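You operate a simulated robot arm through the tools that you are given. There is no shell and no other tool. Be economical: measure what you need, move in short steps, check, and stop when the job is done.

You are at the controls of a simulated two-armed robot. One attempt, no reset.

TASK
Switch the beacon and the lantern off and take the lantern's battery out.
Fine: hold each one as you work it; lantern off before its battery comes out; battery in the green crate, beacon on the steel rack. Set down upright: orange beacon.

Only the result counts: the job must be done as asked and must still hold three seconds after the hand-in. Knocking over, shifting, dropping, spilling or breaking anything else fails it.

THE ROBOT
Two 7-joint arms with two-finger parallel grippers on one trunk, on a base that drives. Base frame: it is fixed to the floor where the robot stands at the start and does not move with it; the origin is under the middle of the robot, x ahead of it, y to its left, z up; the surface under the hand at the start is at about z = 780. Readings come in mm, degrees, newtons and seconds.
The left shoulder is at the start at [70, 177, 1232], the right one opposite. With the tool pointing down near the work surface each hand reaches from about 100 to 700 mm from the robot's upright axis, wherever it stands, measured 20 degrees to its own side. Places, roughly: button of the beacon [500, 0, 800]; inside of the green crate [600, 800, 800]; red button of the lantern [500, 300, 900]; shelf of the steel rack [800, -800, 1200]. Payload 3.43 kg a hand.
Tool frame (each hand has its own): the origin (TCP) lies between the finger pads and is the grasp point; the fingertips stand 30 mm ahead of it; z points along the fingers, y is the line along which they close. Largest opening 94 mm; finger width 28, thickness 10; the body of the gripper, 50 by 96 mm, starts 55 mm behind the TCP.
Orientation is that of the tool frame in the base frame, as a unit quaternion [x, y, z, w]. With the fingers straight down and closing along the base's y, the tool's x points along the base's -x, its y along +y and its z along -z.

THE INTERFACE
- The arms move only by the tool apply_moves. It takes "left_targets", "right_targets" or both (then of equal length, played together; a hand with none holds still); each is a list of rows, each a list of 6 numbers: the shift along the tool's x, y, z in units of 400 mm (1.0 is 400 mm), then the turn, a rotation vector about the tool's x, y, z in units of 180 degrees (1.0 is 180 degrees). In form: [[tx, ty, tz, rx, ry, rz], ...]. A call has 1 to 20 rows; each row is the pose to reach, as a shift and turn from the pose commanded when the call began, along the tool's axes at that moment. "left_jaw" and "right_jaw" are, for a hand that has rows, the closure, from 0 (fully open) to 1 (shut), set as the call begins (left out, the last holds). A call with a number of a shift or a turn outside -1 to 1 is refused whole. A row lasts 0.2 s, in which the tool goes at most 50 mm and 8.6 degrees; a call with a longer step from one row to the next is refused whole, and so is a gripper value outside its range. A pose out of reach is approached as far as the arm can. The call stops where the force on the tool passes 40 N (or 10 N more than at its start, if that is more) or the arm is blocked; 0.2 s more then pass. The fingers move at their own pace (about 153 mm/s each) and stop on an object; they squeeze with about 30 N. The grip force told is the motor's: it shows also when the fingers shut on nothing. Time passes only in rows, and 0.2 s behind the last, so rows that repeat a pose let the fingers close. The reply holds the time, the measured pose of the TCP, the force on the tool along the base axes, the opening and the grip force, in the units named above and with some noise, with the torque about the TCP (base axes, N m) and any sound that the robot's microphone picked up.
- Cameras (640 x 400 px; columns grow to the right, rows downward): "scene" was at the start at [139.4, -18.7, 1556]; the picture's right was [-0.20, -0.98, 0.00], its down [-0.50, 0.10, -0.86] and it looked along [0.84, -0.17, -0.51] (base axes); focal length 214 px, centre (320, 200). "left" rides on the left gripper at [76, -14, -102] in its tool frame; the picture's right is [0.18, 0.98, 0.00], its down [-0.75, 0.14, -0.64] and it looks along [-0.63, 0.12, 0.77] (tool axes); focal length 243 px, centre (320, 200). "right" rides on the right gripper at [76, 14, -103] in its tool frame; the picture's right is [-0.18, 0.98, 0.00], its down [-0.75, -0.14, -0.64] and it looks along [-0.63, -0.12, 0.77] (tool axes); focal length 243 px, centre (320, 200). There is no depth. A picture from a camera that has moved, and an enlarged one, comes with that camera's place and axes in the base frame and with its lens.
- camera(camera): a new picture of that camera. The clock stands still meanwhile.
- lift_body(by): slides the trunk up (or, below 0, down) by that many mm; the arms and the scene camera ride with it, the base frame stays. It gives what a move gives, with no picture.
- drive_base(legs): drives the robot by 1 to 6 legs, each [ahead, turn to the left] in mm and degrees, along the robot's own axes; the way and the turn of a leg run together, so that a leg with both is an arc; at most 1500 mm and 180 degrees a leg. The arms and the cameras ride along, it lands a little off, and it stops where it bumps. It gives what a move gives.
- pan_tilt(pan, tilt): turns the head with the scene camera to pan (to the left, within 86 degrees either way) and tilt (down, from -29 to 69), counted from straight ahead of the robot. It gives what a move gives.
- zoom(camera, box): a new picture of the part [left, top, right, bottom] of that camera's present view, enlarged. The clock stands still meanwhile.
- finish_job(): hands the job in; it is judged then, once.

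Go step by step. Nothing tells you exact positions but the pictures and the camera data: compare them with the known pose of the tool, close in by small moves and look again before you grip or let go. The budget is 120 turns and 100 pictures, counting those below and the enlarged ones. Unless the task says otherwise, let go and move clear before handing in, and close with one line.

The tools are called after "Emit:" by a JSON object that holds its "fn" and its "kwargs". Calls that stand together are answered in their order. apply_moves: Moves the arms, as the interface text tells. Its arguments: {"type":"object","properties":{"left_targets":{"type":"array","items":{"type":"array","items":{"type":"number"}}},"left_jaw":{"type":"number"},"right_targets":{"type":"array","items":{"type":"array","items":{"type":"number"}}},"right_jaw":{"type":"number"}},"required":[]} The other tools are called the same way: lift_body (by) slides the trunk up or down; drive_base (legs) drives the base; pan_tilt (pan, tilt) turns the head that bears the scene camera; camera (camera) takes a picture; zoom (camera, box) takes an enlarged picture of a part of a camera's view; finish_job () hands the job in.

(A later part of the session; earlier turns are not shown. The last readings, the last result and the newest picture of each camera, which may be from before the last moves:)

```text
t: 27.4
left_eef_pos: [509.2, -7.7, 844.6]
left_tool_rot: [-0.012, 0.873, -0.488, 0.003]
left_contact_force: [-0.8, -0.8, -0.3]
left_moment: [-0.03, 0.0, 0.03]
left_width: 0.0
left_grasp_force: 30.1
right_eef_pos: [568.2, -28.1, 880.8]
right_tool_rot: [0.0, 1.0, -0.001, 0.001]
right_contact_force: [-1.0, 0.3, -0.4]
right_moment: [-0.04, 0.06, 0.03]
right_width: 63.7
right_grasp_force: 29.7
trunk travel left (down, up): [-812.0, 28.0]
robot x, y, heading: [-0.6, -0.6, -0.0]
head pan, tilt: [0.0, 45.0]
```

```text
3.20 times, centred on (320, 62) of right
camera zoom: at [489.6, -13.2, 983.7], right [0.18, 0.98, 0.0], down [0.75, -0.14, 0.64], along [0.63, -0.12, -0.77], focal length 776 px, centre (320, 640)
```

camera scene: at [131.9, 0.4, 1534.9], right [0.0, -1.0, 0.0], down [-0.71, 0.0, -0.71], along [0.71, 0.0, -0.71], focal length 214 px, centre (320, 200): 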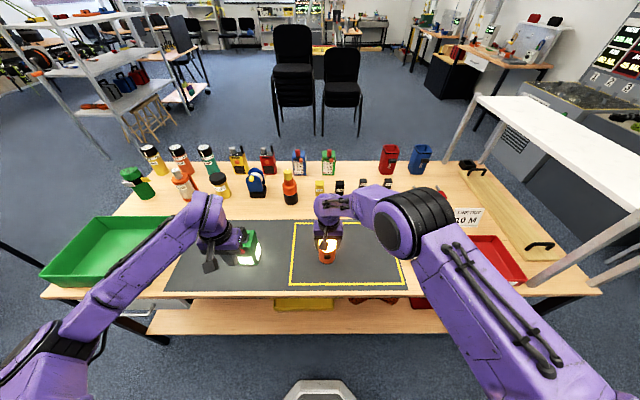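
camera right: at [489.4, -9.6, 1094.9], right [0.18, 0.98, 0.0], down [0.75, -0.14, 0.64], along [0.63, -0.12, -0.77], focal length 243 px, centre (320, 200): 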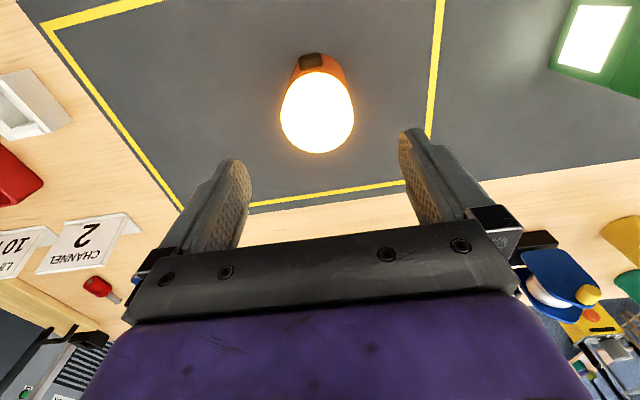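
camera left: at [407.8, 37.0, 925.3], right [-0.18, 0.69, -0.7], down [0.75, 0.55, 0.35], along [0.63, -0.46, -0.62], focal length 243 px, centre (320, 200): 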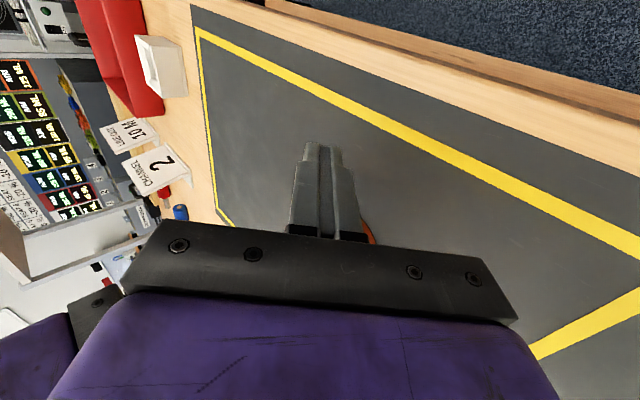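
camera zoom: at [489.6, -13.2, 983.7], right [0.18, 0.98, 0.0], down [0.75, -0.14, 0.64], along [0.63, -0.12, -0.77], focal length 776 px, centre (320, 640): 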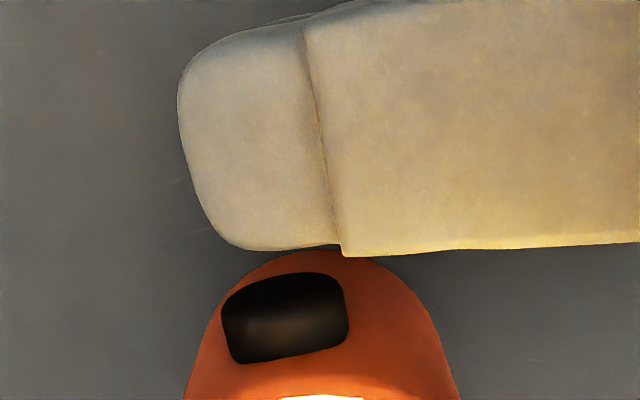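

Alignment is good. I'll shift slightly left and continue in small steps while watching the force.

Emit:
{"fn": "apply_moves", "kwargs": {"left_targets": [[-0.005, 0.002, -0.01, 0, 0, 0], [-0.01, 0.002, -0.01, 0, 0, 0], [-0.015, 0.002, -0.01, 0, 0, 0], [-0.02, 0.002, -0.01, 0, 0, 0]]}}

Emit:
{"fn": "zoom", "kwargs": {"camera": "right", "box": [220, 0, 420, 125]}}

```text
t: 28.4
left_eef_pos: [514.5, -3.9, 847.4]
left_tool_rot: [-0.011, 0.873, -0.488, 0.002]
left_contact_force: [0.0, 0.6, 0.1]
left_moment: [0.03, 0.03, 0.01]
left_width: 0.1
left_grasp_force: 30.5
right_eef_pos: [567.1, -26.7, 881.1]
right_tool_rot: [0.0, 1.0, 0.001, 0.001]
right_contact_force: [-0.8, 0.6, -0.2]
right_moment: [-0.05, 0.03, 0.0]
right_width: 63.9
right_grasp_force: 30.1
trunk travel left (down, up): [-812.0, 28.0]
robot x, y, heading: [0.1, 2.1, -0.0]
head pan, tilt: [0.0, 45.0]
```

```text
3.20 times, centred on (320, 62) of right
camera zoom: at [489.7, -13.2, 983.7], right [0.18, 0.98, 0.0], down [0.75, -0.14, 0.64], along [0.63, -0.12, -0.77], focal length 776 px, centre (320, 640)
```

zoom: 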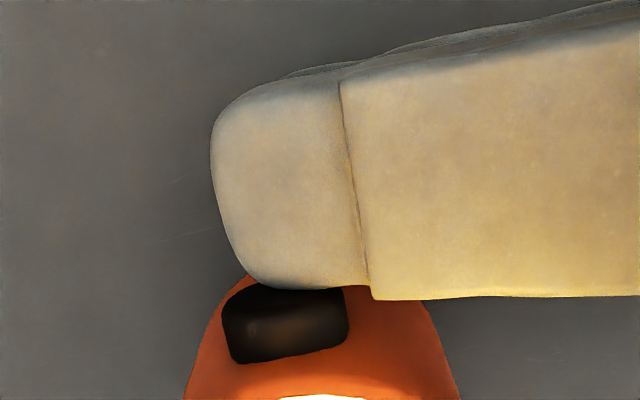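

No contact yet; I'll keep advancing.

Emit:
{"fn": "apply_moves", "kwargs": {"left_targets": [[-0.004, 0, 0, 0, 0, 0], [-0.008, 0, 0, 0, 0, 0], [-0.012, 0, 0, 0, 0, 0], [-0.016, 0, 0, 0, 0, 0]]}}

Emit:
{"fn": "zoom", "kwargs": {"camera": "right", "box": [220, 0, 420, 125]}}

```text
t: 29.4
left_eef_pos: [520.2, -5.1, 845.5]
left_tool_rot: [-0.013, 0.873, -0.488, 0.0]
left_contact_force: [-6.4, 3.2, 3.9]
left_moment: [-0.06, 0.04, -0.1]
left_width: 0.0
left_grasp_force: 29.7
right_eef_pos: [568.5, -27.2, 881.6]
right_tool_rot: [0.0, 1.0, 0.0, 0.001]
right_contact_force: [6.3, -2.7, -3.0]
right_moment: [-0.17, -0.38, 0.1]
right_width: 63.6
right_grasp_force: 29.9
trunk travel left (down, up): [-812.0, 28.0]
robot x, y, heading: [1.4, -5.0, 0.1]
head pan, tilt: [0.0, 45.0]
heard: click
```

```text
3.20 times, centred on (320, 62) of right
camera zoom: at [490.2, -13.6, 983.7], right [0.18, 0.98, 0.0], down [0.75, -0.14, 0.64], along [0.63, -0.12, -0.77], focal length 776 px, centre (320, 640)
```

zoom: 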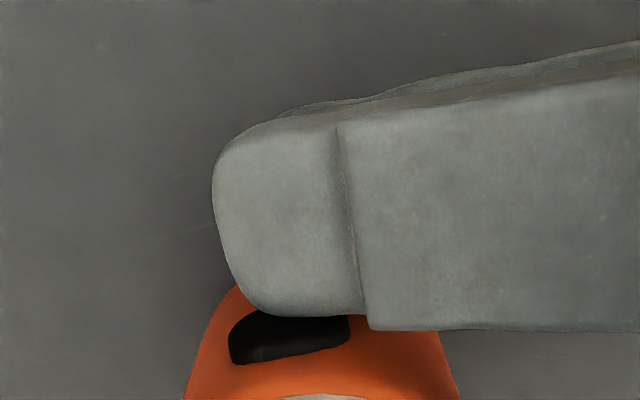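

Click heard and the beacon's light is off. I'll back the left hand away.

Emit:
{"fn": "apply_moves", "kwargs": {"left_targets": [[0.04, 0, 0, 0, 0, 0], [0.09, 0, 0, 0, 0, 0], [0.12, -0.02, -0.09, 0, 0, 0], [0.15, -0.04, -0.18, 0, 0, 0], [0.18, -0.065, -0.27, 0, 0, 0], [0.2, -0.086, -0.361, 0, 0, 0]]}}

Emit:
{"fn": "camera", "kwargs": {"camera": "right"}}

Emit:
{"fn": "camera", "kwargs": {"camera": "scene"}}

```text
t: 30.8
left_eef_pos: [438.0, 98.4, 952.3]
left_tool_rot: [-0.012, 0.873, -0.488, 0.003]
left_contact_force: [0.2, 0.3, 0.5]
left_moment: [0.02, 0.0, 0.0]
left_width: 0.0
left_grasp_force: 30.2
right_eef_pos: [565.9, -26.5, 882.8]
right_tool_rot: [0.0, 1.0, 0.0, 0.001]
right_contact_force: [0.2, -0.4, -0.4]
right_moment: [0.0, -0.07, 0.0]
right_width: 63.8
right_grasp_force: 30.1
trunk travel left (down, up): [-812.0, 28.0]
robot x, y, heading: [-1.5, 1.7, 0.1]
head pan, tilt: [0.0, 45.0]
```

```text
64 pictures are left
camera right: at [488.9, -12.6, 983.8], right [0.18, 0.98, 0.0], down [0.75, -0.14, 0.64], along [0.63, -0.12, -0.77], focal length 243 px, centre (320, 200)
```

right: 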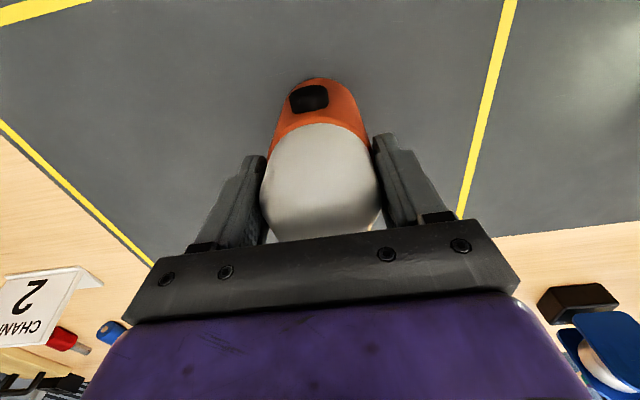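

```text
63 pictures are left
camera scene: at [131.4, 0.1, 1534.9], right [0.0, -1.0, 0.0], down [-0.71, 0.0, -0.71], along [0.71, 0.0, -0.71], focal length 214 px, centre (320, 200)
```

scene: 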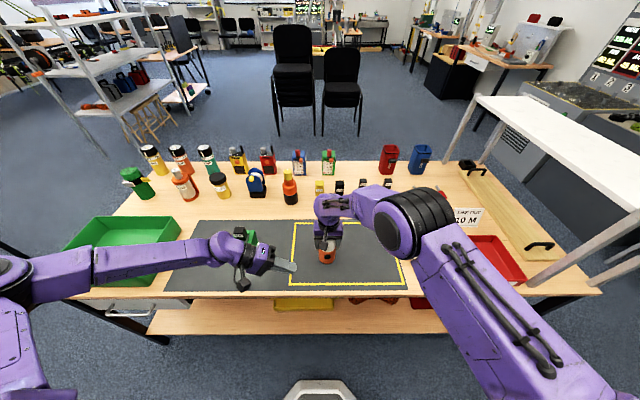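

The beacon is off and firmly held. I'll lift it straight up and bring the left hand back to a straight-down pose.

Emit:
{"fn": "apply_moves", "kwargs": {"left_targets": [[0, -0.004, -0.041, -0.0325, 0, 0], [0, -0.007, -0.082, -0.065, 0, 0], [0, -0.011, -0.123, -0.0975, 0, 0], [0, -0.014, -0.164, -0.13, 0, 0], [0, -0.018, -0.205, -0.1625, 0, 0], [0, -0.022, -0.246, -0.195, 0, 0], [0, -0.025, -0.287, -0.2275, 0, 0], [0, -0.029, -0.328, -0.26, 0, 0], [0, -0.032, -0.369, -0.2925, 0, 0], [0, -0.036, -0.41, -0.325, 0, 0]], "right_targets": [[0, 0, -0.05, 0, 0, 0], [0, 0, -0.12, 0, 0, 0], [0.01, 0, -0.22, 0, 0, 0], [0.025, 0, -0.33, 0, 0, 0], [0.045, 0, -0.44, 0, 0, 0], [0.065, 0, -0.55, 0, 0, 0], [0.085, 0, -0.66, 0, 0, 0], [0.105, 0, -0.77, 0, 0, 0], [0.125, 0, -0.88, 0, 0, 0], [0.15, 0, -0.99, 0, 0, 0]]}}

Emit:
{"fn": "camera", "kwargs": {"camera": "scene"}}

```text
t: 33.0
left_eef_pos: [442.1, 242.3, 1059.8]
left_tool_rot: [-0.009, 1.0, 0.001, -0.005]
left_contact_force: [-0.3, -0.5, -0.4]
left_moment: [0.02, -0.01, -0.03]
left_width: 0.2
left_grasp_force: 30.4
left hand out of reach, approached as far as the arm can: row 6, 7, 8, 9, 10
right_eef_pos: [505.7, -25.4, 1279.0]
right_tool_rot: [0.0, 1.0, 0.002, 0.001]
right_contact_force: [-0.9, -1.3, -2.3]
right_moment: [0.05, 0.01, 0.01]
right_width: 63.5
right_grasp_force: 30.3
trunk travel left (down, up): [-812.0, 28.0]
robot x, y, heading: [-0.9, -0.1, 0.0]
head pan, tilt: [0.0, 45.0]
```

```text
62 pictures are left
camera scene: at [130.7, -2.4, 1535.0], right [0.0, -1.0, 0.0], down [-0.71, 0.0, -0.71], along [0.71, 0.0, -0.71], focal length 214 px, centre (320, 200)
```

scene: 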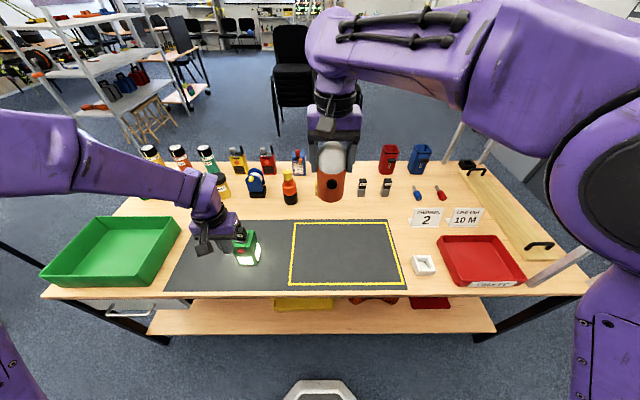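

The beacon is lifted. I'll raise both hands a bit more, then drive: back, turn right, ahead.

Emit:
{"fn": "apply_moves", "kwargs": {"left_targets": [[0, 0, -0.1, 0, 0, 0], [0, 0, -0.2, 0, 0, 0], [0, 0, -0.3, 0, 0, 0], [0, 0, -0.4, 0, 0, 0], [0, 0, -0.5, 0, 0, 0]], "right_targets": [[0, 0, -0.05, 0, 0, 0], [0, 0, -0.1, 0, 0, 0], [0, 0, -0.15, 0, 0, 0], [0, 0, -0.2, 0, 0, 0], [0, 0, -0.22, 0, 0, 0]]}}

Emit:
{"fn": "drive_base", "kwargs": {"legs": [[-120, 0], [0, -90], [660, 0]]}}

Emit:
{"fn": "pan_tilt", "kwargs": {"pan": 60, "tilt": 30}}

Emit:
{"fn": "camera", "kwargs": {"camera": "scene"}}

```text
t: 34.2
left_eef_pos: [464.3, 246.2, 1244.8]
left_tool_rot: [-0.011, 1.0, 0.001, -0.005]
left_contact_force: [0.5, 0.6, -0.2]
left_moment: [0.0, -0.04, 0.02]
left_width: 0.0
left_grasp_force: 30.0
left hand out of reach, approached as far as the arm can: row 3, 4, 5
right_eef_pos: [507.0, -27.5, 1366.8]
right_tool_rot: [-0.001, 1.0, 0.0, 0.0]
right_contact_force: [-1.1, -0.4, -1.5]
right_moment: [0.02, -0.03, -0.02]
right_width: 63.6
right_grasp_force: 29.4
trunk travel left (down, up): [-812.0, 28.0]
robot x, y, heading: [0.3, 0.3, -0.1]
head pan, tilt: [0.0, 45.0]
```

```text
t: 42.5
left_eef_pos: [138.5, -1117.6, 1244.3]
left_tool_rot: [0.693, 0.721, 0.004, -0.002]
left_contact_force: [-0.6, -0.2, -0.3]
left_moment: [0.0, 0.0, 0.0]
left_width: 0.2
left_grasp_force: 29.9
right_eef_pos: [-134.1, -1163.9, 1367.9]
right_tool_rot: [0.7, 0.714, 0.0, 0.0]
right_contact_force: [0.2, -0.7, -1.7]
right_moment: [0.0, 0.06, 0.02]
right_width: 63.6
right_grasp_force: 30.4
trunk travel left (down, up): [-812.0, 28.0]
robot x, y, heading: [-114.3, -659.7, -89.0]
head pan, tilt: [0.0, 45.0]
```

```text
t: 43.8
left_eef_pos: [137.1, -1118.9, 1244.5]
left_tool_rot: [0.692, 0.722, 0.004, -0.003]
left_contact_force: [0.0, 0.0, -0.2]
left_moment: [-0.04, 0.0, 0.02]
left_width: 0.0
left_grasp_force: 29.9
right_eef_pos: [-135.3, -1166.5, 1367.0]
right_tool_rot: [0.7, 0.714, 0.0, 0.0]
right_contact_force: [0.3, 0.0, -1.5]
right_moment: [0.01, -0.02, -0.01]
right_width: 63.5
right_grasp_force: 29.8
trunk travel left (down, up): [-812.0, 28.0]
robot x, y, heading: [-118.8, -654.1, -88.8]
head pan, tilt: [60.0, 30.0]
```

```text
61 pictures are left
camera scene: at [-36.4, -753.1, 1557.5], right [-0.48, -0.88, 0.0], down [-0.44, 0.24, -0.87], along [0.76, -0.42, -0.5], focal length 214 px, centre (320, 200)
```

scene: 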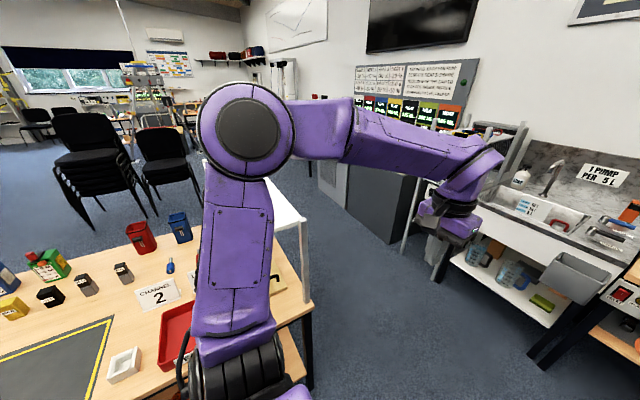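

The near edge of the rack is at x about 430 with its far corner near y -955, and the shelf is empty. I'll raise the left hand higher before turning back to face the rack.

Emit:
{"fn": "apply_moves", "kwargs": {"left_targets": [[0.02, 0, -0.08, 0, 0, 0], [0.04, 0, -0.16, 0, 0, 0], [0.06, 0, -0.24, 0, 0, 0], [0.08, 0, -0.32, 0, 0, 0], [0.1, 0, -0.4, 0, 0, 0]]}}

Emit:
{"fn": "drive_base", "kwargs": {"legs": [[0, 89]]}}

Emit:
{"fn": "pan_tilt", "kwargs": {"pan": -15, "tilt": 35}}

Emit:
{"fn": "camera", "kwargs": {"camera": "scene"}}

Emit:
{"fn": "camera", "kwargs": {"camera": "right"}}

```text
t: 45.0
left_eef_pos: [137.3, -1078.3, 1402.7]
left_tool_rot: [0.692, 0.722, 0.004, -0.001]
left_contact_force: [-0.6, -0.1, -0.4]
left_moment: [0.0, 0.02, -0.03]
left_width: 0.1
left_grasp_force: 29.7
right_eef_pos: [-133.9, -1165.5, 1367.4]
right_tool_rot: [0.7, 0.714, 0.0, 0.0]
right_contact_force: [0.0, 0.0, -1.7]
right_moment: [-0.02, -0.01, 0.01]
right_width: 63.9
right_grasp_force: 30.4
trunk travel left (down, up): [-812.0, 28.0]
robot x, y, heading: [-119.0, -659.3, -88.8]
head pan, tilt: [60.0, 30.0]
```

```text
t: 49.1
left_eef_pos: [312.9, -416.8, 1402.8]
left_tool_rot: [-0.005, 1.0, 0.002, -0.004]
left_contact_force: [0.4, 0.1, 0.2]
left_moment: [0.0, 0.0, -0.02]
left_width: 0.1
left_grasp_force: 30.2
right_eef_pos: [390.5, -690.6, 1368.1]
right_tool_rot: [0.005, 1.0, 0.0, 0.002]
right_contact_force: [0.2, 0.4, -1.8]
right_moment: [-0.01, -0.02, -0.01]
right_width: 63.9
right_grasp_force: 30.5
trunk travel left (down, up): [-812.0, 28.0]
robot x, y, heading: [-118.9, -656.3, -0.7]
head pan, tilt: [60.0, 30.0]
```

```text
t: 50.6
left_eef_pos: [313.2, -415.8, 1402.9]
left_tool_rot: [-0.004, 1.0, 0.001, -0.005]
left_contact_force: [0.2, -0.7, -0.4]
left_moment: [-0.02, 0.01, -0.03]
left_width: 0.0
left_grasp_force: 30.0
right_eef_pos: [389.1, -689.2, 1367.0]
right_tool_rot: [0.005, 1.0, 0.0, 0.0]
right_contact_force: [0.4, 0.0, -0.6]
right_moment: [-0.01, 0.01, 0.02]
right_width: 64.1
right_grasp_force: 29.4
trunk travel left (down, up): [-812.0, 28.0]
robot x, y, heading: [-116.1, -654.3, -0.4]
head pan, tilt: [-15.0, 35.0]
```

```text
60 pictures are left
camera scene: at [18.6, -682.8, 1549.7], right [-0.27, -0.96, 0.0], down [-0.55, 0.15, -0.82], along [0.79, -0.22, -0.57], focal length 214 px, centre (320, 200)
```

scene: 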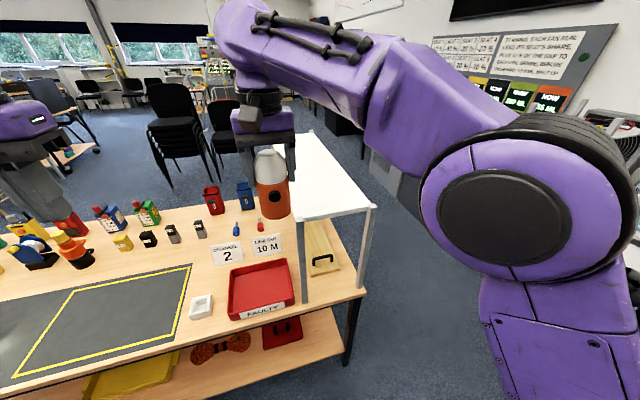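

```text
59 pictures are left
camera right: at [312.3, -675.5, 1469.6], right [0.19, 0.98, 0.0], down [0.75, -0.15, 0.64], along [0.63, -0.12, -0.77], focal length 243 px, centre (320, 200)
```

right: 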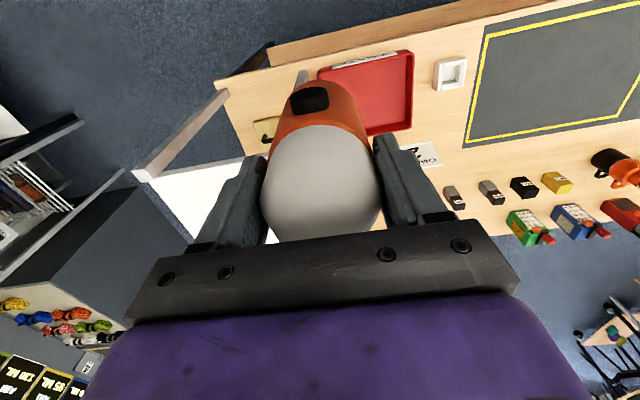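

The shelf spans x from 435, y from -730 to -946, at z 1200. I'll drive ahead 125 mm so I can set the beacon at about (600,-838).

Emit:
{"fn": "drive_base", "kwargs": {"legs": [[125, 0]]}}

Emit:
{"fn": "apply_moves", "kwargs": {"right_targets": [[-0.04, -0.07, 0, 0, 0, 0], [-0.08, -0.14, 0, 0, 0, 0], [-0.12, -0.21, 0, 0, 0, 0], [-0.16, -0.29, 0, 0, 0, 0], [-0.2, -0.37, 0, 0, 0, 0]]}}

Emit:
{"fn": "camera", "kwargs": {"camera": "scene"}}

Emit:
{"fn": "camera", "kwargs": {"camera": "right"}}

```text
t: 51.9
left_eef_pos: [434.2, -416.1, 1403.5]
left_tool_rot: [-0.008, 1.0, 0.001, -0.002]
left_contact_force: [0.2, 0.0, 0.6]
left_moment: [-0.01, -0.01, -0.04]
left_width: 0.0
left_grasp_force: 30.0
right_eef_pos: [512.2, -689.2, 1368.2]
right_tool_rot: [0.003, 1.0, -0.001, 0.002]
right_contact_force: [0.5, 1.2, -2.3]
right_moment: [-0.03, -0.02, 0.0]
right_width: 63.8
right_grasp_force: 29.8
trunk travel left (down, up): [-812.0, 28.0]
robot x, y, heading: [4.3, -660.1, -0.6]
head pan, tilt: [-15.0, 35.0]
```

```text
t: 53.1
left_eef_pos: [436.7, -418.7, 1402.5]
left_tool_rot: [-0.007, 1.0, 0.002, -0.004]
left_contact_force: [1.5, 0.2, 0.3]
left_moment: [0.03, -0.02, 0.01]
left_width: 0.0
left_grasp_force: 29.8
right_eef_pos: [593.6, -840.2, 1368.3]
right_tool_rot: [0.003, 1.0, 0.002, 0.001]
right_contact_force: [0.5, -1.0, -2.2]
right_moment: [0.02, 0.02, 0.01]
right_width: 63.7
right_grasp_force: 29.9
trunk travel left (down, up): [-812.0, 28.0]
robot x, y, heading: [7.2, -658.6, -0.5]
head pan, tilt: [-15.0, 35.0]
```

```text
58 pictures are left
camera scene: at [144.4, -686.4, 1549.6], right [-0.27, -0.96, 0.0], down [-0.55, 0.15, -0.82], along [0.79, -0.22, -0.57], focal length 214 px, centre (320, 200)
```

scene: 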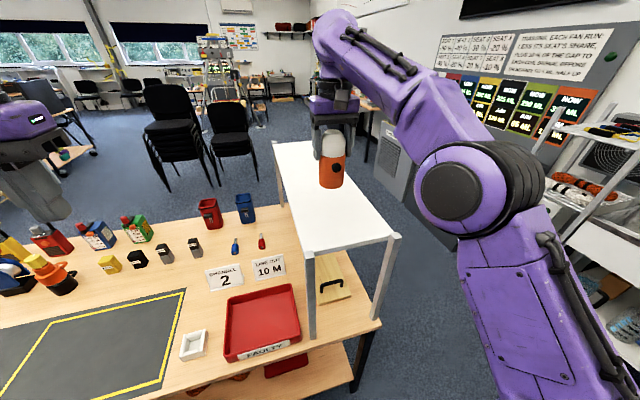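

```text
57 pictures are left
camera right: at [516.3, -826.2, 1470.3], right [0.19, 0.98, 0.0], down [0.75, -0.15, 0.64], along [0.63, -0.12, -0.77], focal length 243 px, centre (320, 200)
```

right: 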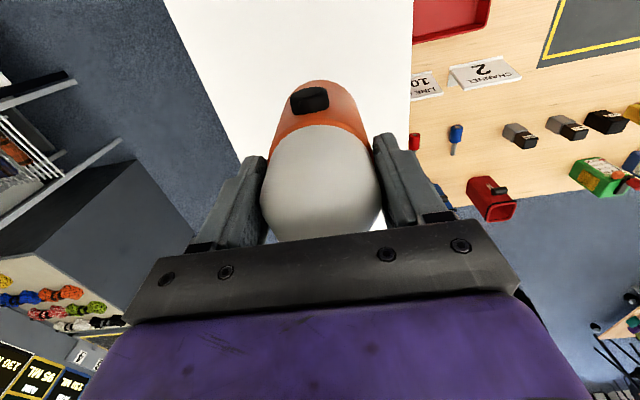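

The beacon is above the middle of the shelf. I'll lower it.

Emit:
{"fn": "apply_moves", "kwargs": {"right_targets": [[0, 0, 0.05, 0, 0, 0], [0, 0, 0.1, 0, 0, 0], [0, 0, 0.135, 0, 0, 0], [0, 0, 0.15, 0, 0, 0], [0, 0, 0.15, 0, 0, 0]]}}

Emit:
{"fn": "apply_moves", "kwargs": {"right_targets": [[0, 0, 0.005, 0, 0, 0], [0, 0, 0.01, 0, 0, 0], [0, 0, 0.0125, 0, 0, 0]]}}

Emit:
{"fn": "zoom", "kwargs": {"camera": "scene", "box": [260, 90, 400, 260]}}

```text
t: 54.3
left_eef_pos: [437.4, -417.5, 1403.1]
left_tool_rot: [-0.007, 1.0, 0.001, -0.004]
left_contact_force: [-0.2, -0.4, -0.9]
left_moment: [0.02, 0.01, 0.01]
left_width: 0.0
left_grasp_force: 29.8
right_eef_pos: [591.8, -839.9, 1308.1]
right_tool_rot: [0.003, 1.0, 0.001, 0.001]
right_contact_force: [-0.5, -0.1, -1.7]
right_moment: [0.03, -0.03, 0.0]
right_width: 63.9
right_grasp_force: 30.1
trunk travel left (down, up): [-812.0, 28.0]
robot x, y, heading: [7.5, -659.0, -0.5]
head pan, tilt: [-15.0, 35.0]
```

```text
t: 55.1
left_eef_pos: [435.3, -416.5, 1402.7]
left_tool_rot: [-0.007, 1.0, 0.002, -0.003]
left_contact_force: [-0.5, 0.2, 0.7]
left_moment: [-0.01, 0.04, 0.01]
left_width: 0.0
left_grasp_force: 30.1
right_eef_pos: [594.0, -838.4, 1304.2]
right_tool_rot: [0.003, 1.0, -0.001, 0.001]
right_contact_force: [-0.7, -0.4, -1.5]
right_moment: [-0.01, 0.01, 0.02]
right_width: 64.1
right_grasp_force: 30.2
trunk travel left (down, up): [-812.0, 28.0]
robot x, y, heading: [9.5, -658.0, -0.5]
head pan, tilt: [-15.0, 35.0]
```

```text
2.35 times, centred on (330, 175) of scene
camera zoom: at [143.3, -684.0, 1549.7], right [-0.27, -0.96, 0.0], down [-0.55, 0.15, -0.82], along [0.79, -0.22, -0.57], focal length 505 px, centre (296, 259)
```

zoom: 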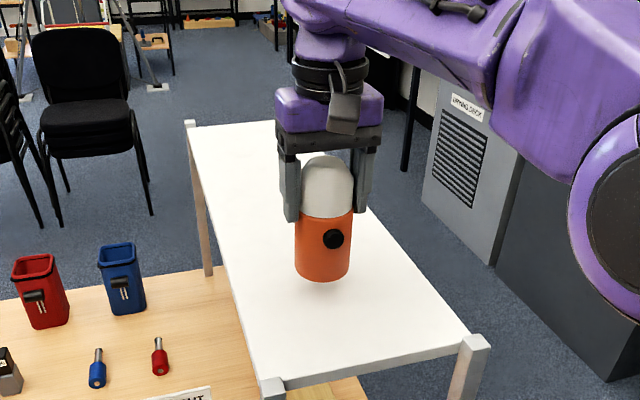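

Close but not touching yet. I'll go down in about 1 mm steps until the force changes.

Emit:
{"fn": "apply_moves", "kwargs": {"right_targets": [[0, 0, 0.0025, 0, 0, 0], [0, 0, 0.005, 0, 0, 0], [0, 0, 0.0075, 0, 0, 0]]}}

Emit:
{"fn": "zoom", "kwargs": {"camera": "scene", "box": [310, 130, 360, 220]}}

```text
t: 55.9
left_eef_pos: [436.5, -417.0, 1403.4]
left_tool_rot: [-0.007, 1.0, 0.001, -0.004]
left_contact_force: [0.3, 0.4, -0.2]
left_moment: [-0.02, 0.02, 0.01]
left_width: 0.0
left_grasp_force: 30.0
right_eef_pos: [593.2, -838.9, 1299.6]
right_tool_rot: [0.004, 1.0, -0.001, 0.001]
right_contact_force: [-0.5, -0.5, -2.3]
right_moment: [0.04, 0.02, 0.02]
right_width: 63.9
right_grasp_force: 30.3
trunk travel left (down, up): [-812.0, 28.0]
robot x, y, heading: [6.5, -659.1, -0.8]
head pan, tilt: [-15.0, 35.0]
```

```text
4.44 times, centred on (335, 175) of scene
camera zoom: at [143.2, -683.9, 1549.7], right [-0.27, -0.96, 0.0], down [-0.55, 0.15, -0.82], along [0.79, -0.22, -0.57], focal length 953 px, centre (253, 311)
```

zoom: 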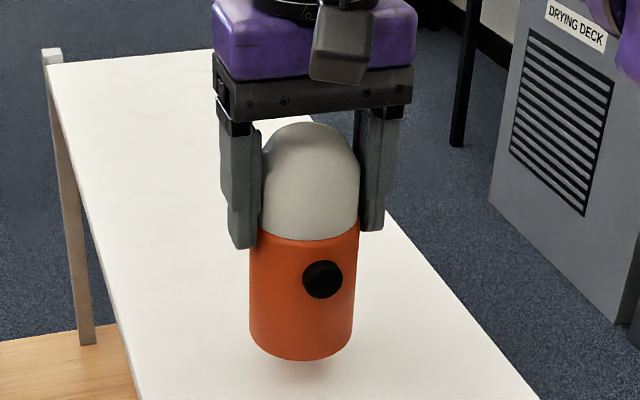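

A shadow gap of some millimetres remains. I'll continue lowering in small steps.

Emit:
{"fn": "apply_moves", "kwargs": {"right_targets": [[0, 0, 0.0025, 0, 0, 0], [0, 0, 0.005, 0, 0, 0], [0, 0, 0.0075, 0, 0, 0], [0, 0, 0.01, 0, 0, 0], [0, 0, 0.0125, 0, 0, 0]]}}

Emit:
{"fn": "zoom", "kwargs": {"camera": "scene", "box": [310, 130, 360, 220]}}

```text
t: 57.1
left_eef_pos: [437.1, -416.3, 1403.9]
left_tool_rot: [-0.007, 1.0, 0.002, -0.004]
left_contact_force: [0.8, 0.0, 0.7]
left_moment: [0.02, 0.03, 0.01]
left_width: 0.1
left_grasp_force: 30.0
right_eef_pos: [593.6, -838.2, 1294.8]
right_tool_rot: [0.003, 1.0, 0.001, 0.001]
right_contact_force: [0.4, -0.1, -1.6]
right_moment: [0.02, 0.01, 0.01]
right_width: 63.7
right_grasp_force: 29.5
trunk travel left (down, up): [-812.0, 28.0]
robot x, y, heading: [6.5, -660.7, -0.0]
head pan, tilt: [-15.0, 35.0]
```

```text
4.44 times, centred on (335, 175) of scene
camera zoom: at [143.4, -683.9, 1549.7], right [-0.27, -0.96, 0.0], down [-0.55, 0.15, -0.82], along [0.79, -0.22, -0.57], focal length 953 px, centre (253, 311)
```

zoom: 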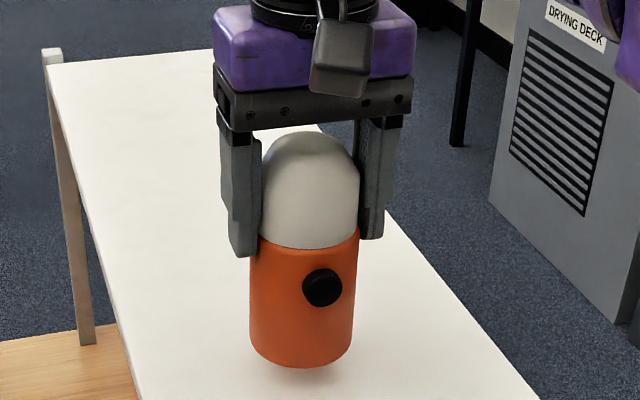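

Still a small gap, so I'll lower further.

Emit:
{"fn": "apply_moves", "kwargs": {"right_targets": [[0, 0, 0.0025, 0, 0, 0], [0, 0, 0.005, 0, 0, 0], [0, 0, 0.0075, 0, 0, 0], [0, 0, 0.01, 0, 0, 0], [0, 0, 0.0125, 0, 0, 0]]}}

Emit:
{"fn": "zoom", "kwargs": {"camera": "scene", "box": [310, 130, 360, 220]}}

```text
t: 58.3
left_eef_pos: [435.7, -417.3, 1402.1]
left_tool_rot: [-0.007, 1.0, 0.001, -0.003]
left_contact_force: [-0.5, -0.3, -0.3]
left_moment: [0.01, 0.03, -0.02]
left_width: 0.1
left_grasp_force: 30.0
right_eef_pos: [592.0, -839.0, 1289.4]
right_tool_rot: [0.004, 1.0, 0.0, 0.001]
right_contact_force: [0.3, 0.0, -1.4]
right_moment: [0.04, 0.0, -0.01]
right_width: 63.8
right_grasp_force: 30.2
trunk travel left (down, up): [-812.0, 28.0]
robot x, y, heading: [5.5, -659.1, -0.4]
head pan, tilt: [-15.0, 35.0]
```

```text
4.44 times, centred on (335, 175) of scene
camera zoom: at [143.3, -683.9, 1549.7], right [-0.27, -0.96, 0.0], down [-0.55, 0.15, -0.82], along [0.79, -0.22, -0.57], focal length 953 px, centre (253, 311)
```

zoom: 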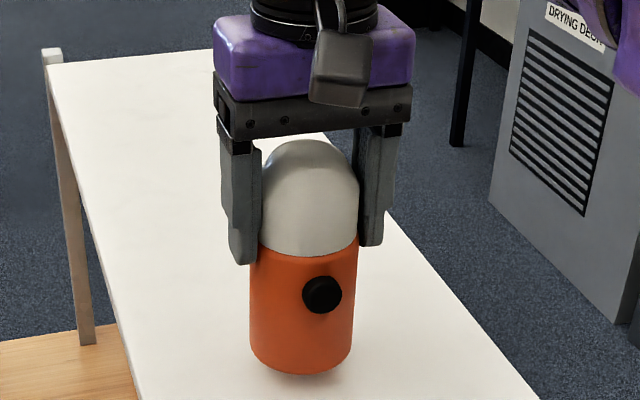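

Nearly down. I'll take a few more 1 mm steps.

Emit:
{"fn": "apply_moves", "kwargs": {"right_targets": [[0, 0, 0.0025, 0, 0, 0], [0, 0, 0.005, 0, 0, 0], [0, 0, 0.0075, 0, 0, 0]]}}

Emit:
{"fn": "zoom", "kwargs": {"camera": "scene", "box": [310, 130, 360, 220]}}

```text
t: 59.1
left_eef_pos: [436.9, -417.7, 1402.8]
left_tool_rot: [-0.007, 1.0, 0.001, -0.005]
left_contact_force: [-0.1, 0.7, -0.1]
left_moment: [-0.02, 0.03, 0.0]
left_width: 0.4
left_grasp_force: 30.2
right_eef_pos: [593.7, -838.5, 1286.2]
right_tool_rot: [0.003, 1.0, 0.0, 0.001]
right_contact_force: [-0.3, -0.2, -2.2]
right_moment: [0.0, 0.03, -0.01]
right_width: 64.0
right_grasp_force: 29.8
trunk travel left (down, up): [-812.0, 28.0]
robot x, y, heading: [8.3, -662.0, -0.4]
head pan, tilt: [-15.0, 35.0]
```

```text
4.44 times, centred on (335, 175) of scene
camera zoom: at [143.4, -684.0, 1549.7], right [-0.27, -0.96, 0.0], down [-0.55, 0.15, -0.82], along [0.79, -0.22, -0.57], focal length 953 px, centre (253, 311)
```

zoom: 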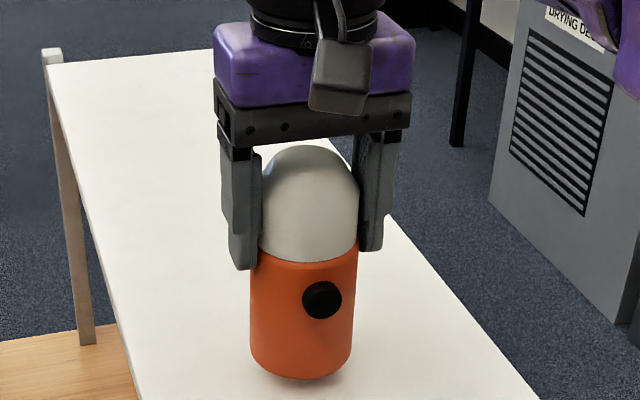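

Emit:
{"fn": "apply_moves", "kwargs": {"right_targets": [[0, 0, 0.0025, 0, 0, 0], [0, 0, 0.005, 0, 0, 0], [0, 0, 0.0075, 0, 0, 0]]}}

```text
t: 59.9
left_eef_pos: [435.7, -416.6, 1403.6]
left_tool_rot: [-0.007, 1.0, 0.001, -0.004]
left_contact_force: [-0.1, 0.0, -0.2]
left_moment: [0.01, 0.0, -0.04]
left_width: 0.0
left_grasp_force: 29.9
right_eef_pos: [594.7, -838.7, 1283.4]
right_tool_rot: [0.004, 1.0, 0.0, 0.001]
right_contact_force: [0.1, -0.2, -2.3]
right_moment: [0.0, -0.01, -0.02]
right_width: 63.9
right_grasp_force: 29.9
trunk travel left (down, up): [-812.0, 28.0]
robot x, y, heading: [4.6, -658.0, -0.2]
head pan, tilt: [-15.0, 35.0]
```

Force unchanged at about -2 N, so there is no contact yet. I'll continue.

Emit:
{"fn": "apply_moves", "kwargs": {"right_targets": [[0, 0, 0.0025, 0, 0, 0], [0, 0, 0.005, 0, 0, 0], [0, 0, 0.0075, 0, 0, 0]]}}

Emit:
{"fn": "zoom", "kwargs": {"camera": "scene", "box": [310, 130, 360, 220]}}

```text
t: 60.7
left_eef_pos: [436.6, -416.8, 1402.3]
left_tool_rot: [-0.006, 1.0, 0.001, -0.004]
left_contact_force: [0.4, 0.7, -0.8]
left_moment: [0.0, 0.02, 0.0]
left_width: 0.1
left_grasp_force: 30.0
right_eef_pos: [593.4, -837.9, 1280.6]
right_tool_rot: [0.004, 1.0, 0.0, 0.0]
right_contact_force: [0.5, -0.1, -2.3]
right_moment: [0.03, 0.02, -0.01]
right_width: 64.0
right_grasp_force: 30.1
trunk travel left (down, up): [-812.0, 28.0]
robot x, y, heading: [7.9, -663.1, -0.5]
head pan, tilt: [-15.0, 35.0]
```

```text
4.44 times, centred on (335, 175) of scene
camera zoom: at [143.3, -684.0, 1549.7], right [-0.27, -0.96, 0.0], down [-0.55, 0.15, -0.82], along [0.79, -0.22, -0.57], focal length 953 px, centre (253, 311)
```

zoom: 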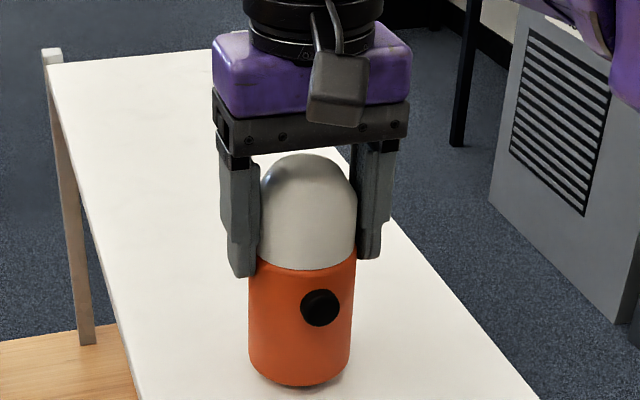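

Emit:
{"fn": "apply_moves", "kwargs": {"right_targets": [[0, 0, 0.0025, 0, 0, 0], [0, 0, 0.005, 0, 0, 0], [0, 0, 0.0075, 0, 0, 0]]}}

Emit:
{"fn": "apply_moves", "kwargs": {"right_targets": [[0, 0, 0.0025, 0, 0, 0], [0, 0, 0.005, 0, 0, 0]]}}

Emit:
{"fn": "zoom", "kwargs": {"camera": "scene", "box": [310, 130, 360, 220]}}

```text
t: 61.5
left_eef_pos: [437.3, -417.3, 1403.1]
left_tool_rot: [-0.007, 1.0, 0.0, -0.003]
left_contact_force: [-0.6, 0.4, -0.1]
left_moment: [0.01, 0.01, 0.02]
left_width: 0.0
left_grasp_force: 29.7
right_eef_pos: [593.8, -839.9, 1276.7]
right_tool_rot: [0.003, 1.0, 0.0, 0.001]
right_contact_force: [0.8, -0.3, -2.1]
right_moment: [0.04, 0.0, 0.0]
right_width: 64.0
right_grasp_force: 29.9
trunk travel left (down, up): [-812.0, 28.0]
robot x, y, heading: [5.6, -661.1, -0.4]
head pan, tilt: [-15.0, 35.0]
```

```text
t: 62.1
left_eef_pos: [436.2, -416.3, 1403.5]
left_tool_rot: [-0.007, 1.0, 0.0, -0.003]
left_contact_force: [0.9, -0.4, 0.1]
left_moment: [0.01, 0.03, -0.01]
left_width: 0.0
left_grasp_force: 30.1
right_eef_pos: [593.6, -838.5, 1275.6]
right_tool_rot: [0.003, 1.0, 0.0, 0.001]
right_contact_force: [0.0, 0.1, -1.9]
right_moment: [0.01, 0.01, -0.02]
right_width: 63.7
right_grasp_force: 29.7
trunk travel left (down, up): [-812.0, 28.0]
robot x, y, heading: [6.1, -656.0, -0.6]
head pan, tilt: [-15.0, 35.0]
```

```text
4.44 times, centred on (335, 175) of scene
camera zoom: at [143.4, -683.9, 1549.7], right [-0.27, -0.96, 0.0], down [-0.55, 0.15, -0.82], along [0.79, -0.22, -0.57], focal length 953 px, centre (253, 311)
```

zoom: 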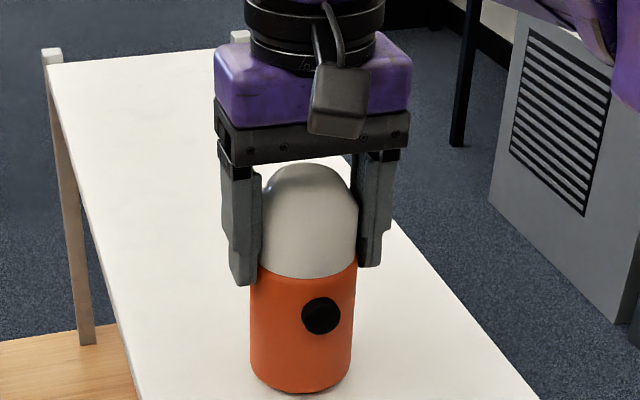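

Emit:
{"fn": "apply_moves", "kwargs": {"right_targets": [[0, 0, 0.003, 0, 0, 0], [0, 0, 0.006, 0, 0, 0], [0, 0, 0.009, 0, 0, 0]]}}

Emit:
{"fn": "apply_moves", "kwargs": {"right_targets": [[0, 0, 0.003, 0, 0, 0], [0, 0, 0.006, 0, 0, 0]]}}

Emit:
{"fn": "zoom", "kwargs": {"camera": "scene", "box": [310, 130, 360, 220]}}

```text
t: 62.9
left_eef_pos: [436.5, -417.0, 1403.5]
left_tool_rot: [-0.006, 1.0, 0.001, -0.004]
left_contact_force: [0.9, 0.9, -0.2]
left_moment: [0.0, -0.01, 0.0]
left_width: 0.0
left_grasp_force: 30.4
right_eef_pos: [593.1, -837.4, 1271.8]
right_tool_rot: [0.003, 1.0, 0.0, 0.001]
right_contact_force: [-0.3, -0.6, -1.1]
right_moment: [-0.09, 0.05, 0.02]
right_width: 63.6
right_grasp_force: 29.8
trunk travel left (down, up): [-812.0, 28.0]
robot x, y, heading: [8.1, -656.5, -0.5]
head pan, tilt: [-15.0, 35.0]
```

```text
t: 63.5
left_eef_pos: [434.9, -415.9, 1403.6]
left_tool_rot: [-0.008, 1.0, 0.001, -0.003]
left_contact_force: [0.9, -0.9, 0.2]
left_moment: [-0.01, 0.01, 0.01]
left_width: 0.2
left_grasp_force: 30.6
right_eef_pos: [593.5, -836.6, 1271.4]
right_tool_rot: [0.003, 1.0, -0.001, 0.003]
right_contact_force: [4.2, -1.8, 14.4]
right_moment: [-0.12, 0.05, 0.03]
right_width: 63.8
right_grasp_force: 30.0
trunk travel left (down, up): [-812.0, 28.0]
robot x, y, heading: [5.2, -661.5, -0.2]
head pan, tilt: [-15.0, 35.0]
```

```text
4.44 times, centred on (335, 175) of scene
camera zoom: at [142.0, -683.3, 1550.2], right [-0.27, -0.96, 0.0], down [-0.55, 0.15, -0.82], along [0.79, -0.22, -0.57], focal length 953 px, centre (253, 311)
```

zoom: 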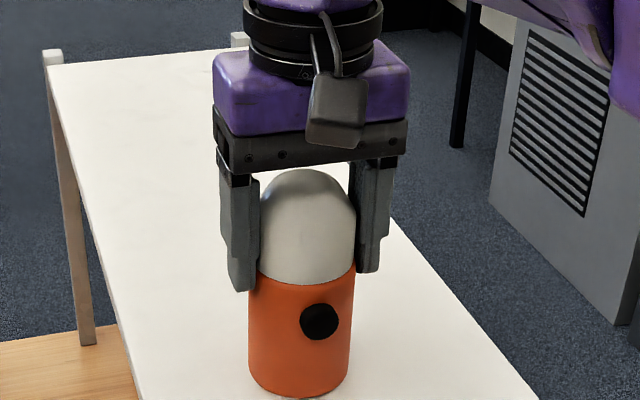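

Contact at TCP z about 1271 with 14 N. I'll ease up 1 mm, then open the gripper.

Emit:
{"fn": "apply_moves", "kwargs": {"right_targets": [[0, 0, -0.003, 0, 0, 0], [0, 0, -0.003, 0, 0, 0]]}}

Emit:
{"fn": "apply_moves", "kwargs": {"right_targets": [[0, 0, 0, 0, 0, 0], [0, 0, 0, 0, 0, 0], [0, 0, 0, 0, 0, 0]], "right_jaw": 0}}

Emit:
{"fn": "zoom", "kwargs": {"camera": "scene", "box": [310, 130, 360, 220]}}

```text
t: 64.1
left_eef_pos: [435.1, -415.5, 1402.9]
left_tool_rot: [-0.007, 1.0, 0.0, -0.003]
left_contact_force: [-0.3, -1.5, 0.2]
left_moment: [0.0, 0.0, -0.02]
left_width: 0.0
left_grasp_force: 30.4
right_eef_pos: [592.2, -837.6, 1273.2]
right_tool_rot: [0.003, 1.0, 0.0, 0.002]
right_contact_force: [6.0, -1.0, 16.8]
right_moment: [-0.15, -0.08, 0.05]
right_width: 63.9
right_grasp_force: 29.6
trunk travel left (down, up): [-812.0, 28.0]
robot x, y, heading: [10.1, -658.1, -0.5]
head pan, tilt: [-15.0, 35.0]
```

```text
t: 64.9
left_eef_pos: [436.2, -417.0, 1403.3]
left_tool_rot: [-0.007, 1.0, 0.001, -0.003]
left_contact_force: [0.3, -0.5, 0.2]
left_moment: [0.01, -0.02, -0.02]
left_width: 0.0
left_grasp_force: 30.0
right_eef_pos: [593.2, -838.2, 1270.1]
right_tool_rot: [0.003, 1.0, 0.0, 0.001]
right_contact_force: [0.3, -0.3, -0.1]
right_moment: [0.02, -0.01, 0.03]
right_width: 94.0
right_grasp_force: 0.2
trunk travel left (down, up): [-812.0, 28.0]
robot x, y, heading: [9.8, -658.4, -0.4]
head pan, tilt: [-15.0, 35.0]
```

```text
4.44 times, centred on (335, 175) of scene
camera zoom: at [143.1, -683.9, 1549.7], right [-0.27, -0.96, 0.0], down [-0.55, 0.15, -0.82], along [0.79, -0.22, -0.57], focal length 953 px, centre (253, 311)
```

zoom: 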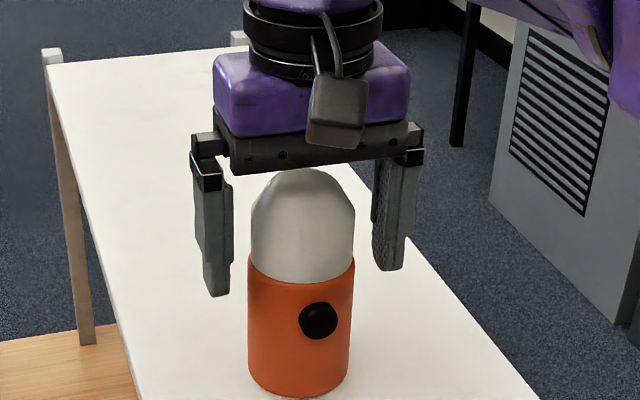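

The beacon stands upright and free on the shelf. I'll lift the hand clear and retract it, then drive back to the lantern (target y about 275).

Emit:
{"fn": "apply_moves", "kwargs": {"right_targets": [[0, 0, -0.06, 0, 0, 0], [0, 0, -0.13, 0, 0, 0], [0, 0, -0.23, 0, 0, 0], [0, 0, -0.33, 0, 0, 0], [0.05, 0.08, -0.33, 0, 0, 0], [0.1, 0.17, -0.33, 0, 0, 0], [0.15, 0.26, -0.33, 0, 0, 0], [0.2, 0.35, -0.33, 0, 0, 0]]}}

Emit:
{"fn": "zoom", "kwargs": {"camera": "scene", "box": [260, 100, 400, 260]}}

Emit:
{"fn": "drive_base", "kwargs": {"legs": [[-130, 0], [0, 90], [930, 0], [0, -90]]}}

```text
t: 66.7
left_eef_pos: [434.6, -414.1, 1402.6]
left_tool_rot: [-0.007, 1.0, 0.0, -0.004]
left_contact_force: [-0.3, 0.3, 0.1]
left_moment: [-0.02, 0.0, 0.03]
left_width: 0.0
left_grasp_force: 30.1
right_eef_pos: [511.5, -695.4, 1407.0]
right_tool_rot: [0.004, 1.0, -0.001, 0.001]
right_contact_force: [0.2, 0.4, 0.1]
right_moment: [-0.03, 0.0, 0.02]
right_width: 94.0
right_grasp_force: 0.0
right hand out of reach, approached as far as the arm can: row 4
trunk travel left (down, up): [-812.0, 28.0]
robot x, y, heading: [6.2, -656.5, -0.3]
head pan, tilt: [-15.0, 35.0]
```

```text
2.50 times, centred on (330, 180) of scene
camera zoom: at [141.6, -681.6, 1549.9], right [-0.27, -0.96, 0.0], down [-0.55, 0.15, -0.82], along [0.79, -0.22, -0.57], focal length 536 px, centre (295, 250)
```

zoom: 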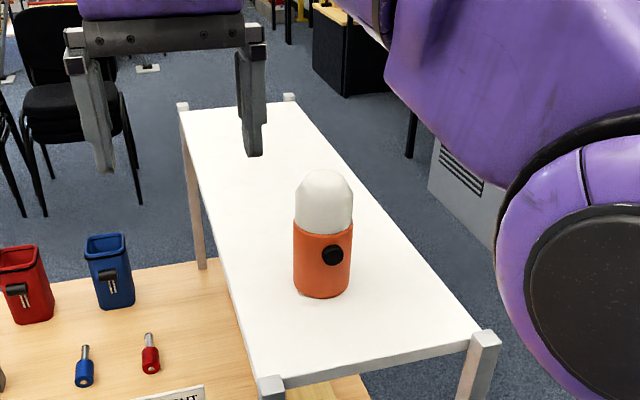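

```text
t: 80.1
left_eef_pos: [354.3, 492.5, 1402.9]
left_tool_rot: [0.025, 1.0, 0.001, -0.004]
left_contact_force: [0.3, 0.5, -0.5]
left_moment: [0.04, -0.01, -0.01]
left_width: 0.0
left_grasp_force: 30.0
right_eef_pos: [414.0, 205.9, 1406.0]
right_tool_rot: [0.034, 0.999, 0.0, 0.001]
right_contact_force: [0.4, 0.6, 0.0]
right_moment: [-0.04, 0.01, -0.01]
right_width: 94.1
right_grasp_force: 0.0
trunk travel left (down, up): [-812.0, 28.0]
robot x, y, heading: [-90.6, 276.2, -4.3]
head pan, tilt: [-15.0, 35.0]
```

The beacon stands well. I'll correct the heading, close up to the table and look at the lantern.

Emit:
{"fn": "drive_base", "kwargs": {"legs": [[0, 4.3], [80, 0]]}}

Emit:
{"fn": "pan_tilt", "kwargs": {"pan": 0, "tilt": 55}}

Emit:
{"fn": "camera", "kwargs": {"camera": "scene"}}

Emit:
{"fn": "zoom", "kwargs": {"camera": "scene", "box": [260, 110, 380, 230]}}

```text
t: 81.6
left_eef_pos: [400.9, 522.0, 1409.2]
left_tool_rot: [-0.012, 1.0, 0.001, 0.004]
left_contact_force: [-1.4, -0.3, 0.4]
left_moment: [0.03, -0.07, 0.01]
left_width: 0.0
left_grasp_force: 29.8
right_eef_pos: [482.3, 240.7, 1413.7]
right_tool_rot: [-0.002, 1.0, 0.001, 0.008]
right_contact_force: [-1.3, -0.7, 1.2]
right_moment: [-0.02, -0.13, 0.03]
right_width: 94.4
right_grasp_force: 0.1
trunk travel left (down, up): [-812.0, 28.0]
robot x, y, heading: [-9.3, 276.3, -0.1]
head pan, tilt: [-15.0, 35.0]
```

```text
t: 82.5
left_eef_pos: [417.9, 522.9, 1402.6]
left_tool_rot: [-0.013, 1.0, 0.001, -0.003]
left_contact_force: [-0.9, 0.2, -0.8]
left_moment: [0.01, 0.02, 0.02]
left_width: 0.1
left_grasp_force: 30.5
right_eef_pos: [499.3, 242.9, 1405.5]
right_tool_rot: [-0.002, 1.0, 0.001, 0.002]
right_contact_force: [0.5, 0.2, 0.3]
right_moment: [0.0, 0.02, -0.02]
right_width: 94.1
right_grasp_force: 0.0
trunk travel left (down, up): [-812.0, 28.0]
robot x, y, heading: [-7.1, 274.5, 0.1]
head pan, tilt: [0.0, 55.0]
```

```text
46 pictures are left
camera scene: at [116.5, 276.7, 1521.4], right [0.0, -1.0, 0.0], down [-0.82, 0.0, -0.57], along [0.57, 0.0, -0.82], focal length 214 px, centre (320, 200)
```

scene: 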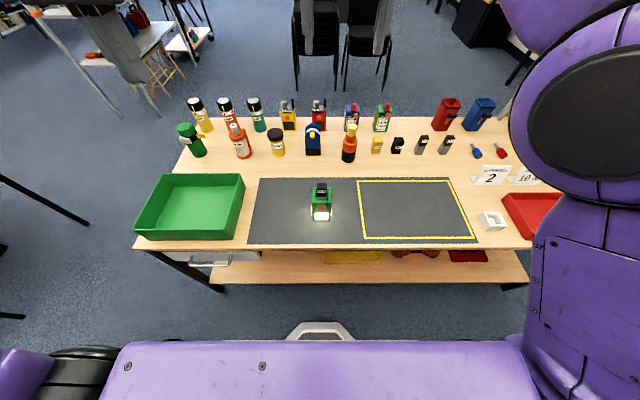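

```text
3.33 times, centred on (320, 170) of scene
camera zoom: at [116.5, 276.7, 1521.4], right [0.0, -1.0, 0.0], down [-0.82, 0.0, -0.57], along [0.57, 0.0, -0.82], focal length 715 px, centre (320, 300)
```

zoom: 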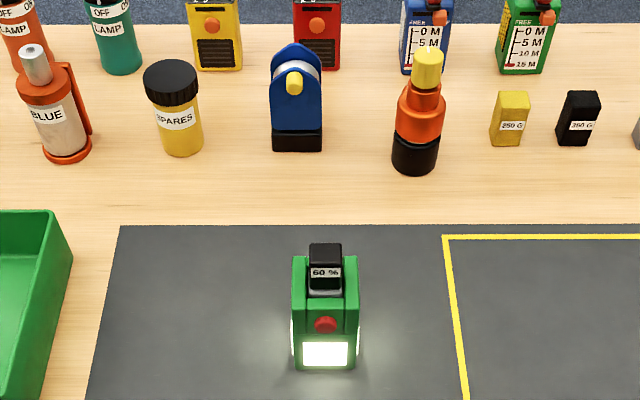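

The lantern box spans about x 537–610, y 236–308, with its top at z 900 and its button at (530,271,879); the battery stands up from the top. I'll bring the left hand down on the left side, yawed 90° so that it closes along x.

Emit:
{"fn": "apply_moves", "kwargs": {"left_targets": [[-0.014, -0.009, 0.08, 0, 0, -0.0455], [-0.027, -0.018, 0.16, 0, 0, -0.091], [-0.041, -0.027, 0.24, 0, 0, -0.1365], [-0.055, -0.036, 0.32, 0, 0, -0.182], [-0.068, -0.045, 0.4, 0, 0, -0.2275], [-0.082, -0.055, 0.48, 0, 0, -0.273], [-0.095, -0.064, 0.56, 0, 0, -0.3185], [-0.109, -0.073, 0.64, 0, 0, -0.364], [-0.123, -0.082, 0.72, 0, 0, -0.4095], [-0.136, -0.09, 0.8, 0, 0, -0.455], [-0.15, -0.1, 0.875, 0, 0, -0.5], [-0.15, -0.1, 0.875, 0, 0, -0.5]], "left_jaw": 0}}

Emit:
{"fn": "camera", "kwargs": {"camera": "left"}}

```text
t: 85.1
left_eef_pos: [557.2, 530.4, 1324.7]
left_tool_rot: [0.706, -0.703, -0.073, 0.042]
left_contact_force: [-0.1, -1.1, 0.4]
left_moment: [-0.01, -0.02, 0.01]
left_width: 94.2
left_grasp_force: 0.0
left hand out of reach, approached as far as the arm can: row 1, 2, 3, 4, 5, 6, 7, 8, 9, 10, 11, 12
right_eef_pos: [494.9, 245.0, 1407.3]
right_tool_rot: [-0.002, 1.0, -0.001, 0.002]
right_contact_force: [-0.4, 0.4, -0.9]
right_moment: [-0.01, -0.03, 0.01]
right_width: 94.1
right_grasp_force: 0.0
trunk travel left (down, up): [-812.0, 28.0]
robot x, y, heading: [-5.1, 279.0, 0.0]
head pan, tilt: [0.0, 55.0]
```

```text
44 pictures are left
camera left: at [590.2, 449.8, 1419.8], right [-0.97, -0.19, 0.15], down [-0.04, 0.72, 0.69], along [-0.24, 0.66, -0.71], focal length 243 px, centre (320, 200)
```

left: 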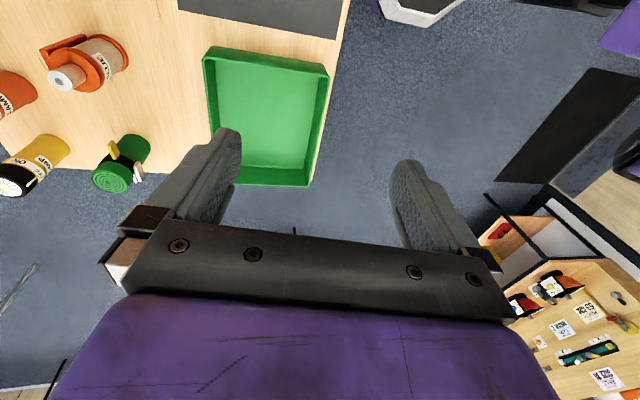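

It drifted, but the yaw is reached. I'll continue downward toward the lantern's left side and see whether it converges.

Emit:
{"fn": "apply_moves", "kwargs": {"left_targets": [[0.016, 0.011, 0.1, 0, 0, 0], [0.031, 0.022, 0.2, 0, 0, 0], [0.047, 0.034, 0.3, 0, 0, 0], [0.062, 0.045, 0.4, 0, 0, 0], [0.078, 0.056, 0.5, 0, 0, 0], [0.094, 0.068, 0.6, 0, 0, 0], [0.11, 0.08, 0.7, 0, 0, 0], [0.125, 0.09, 0.8, 0, 0, 0], [0.125, 0.09, 0.8, 0, 0, 0]]}}

```text
t: 87.1
left_eef_pos: [560.5, 528.4, 1325.6]
left_tool_rot: [0.706, -0.704, -0.074, 0.042]
left_contact_force: [-0.2, -0.4, 0.3]
left_moment: [0.01, 0.0, 0.0]
left_width: 93.9
left_grasp_force: 0.1
left hand out of reach, approached as far as the arm can: row 1, 2, 3, 4, 5, 6, 7, 8, 9
right_eef_pos: [496.5, 241.5, 1406.4]
right_tool_rot: [-0.002, 1.0, 0.001, 0.002]
right_contact_force: [-0.1, -0.6, 0.7]
right_moment: [0.01, 0.0, 0.02]
right_width: 93.8
right_grasp_force: 0.1
trunk travel left (down, up): [-812.0, 28.0]
robot x, y, heading: [-11.2, 278.2, 0.2]
head pan, tilt: [0.0, 55.0]
```

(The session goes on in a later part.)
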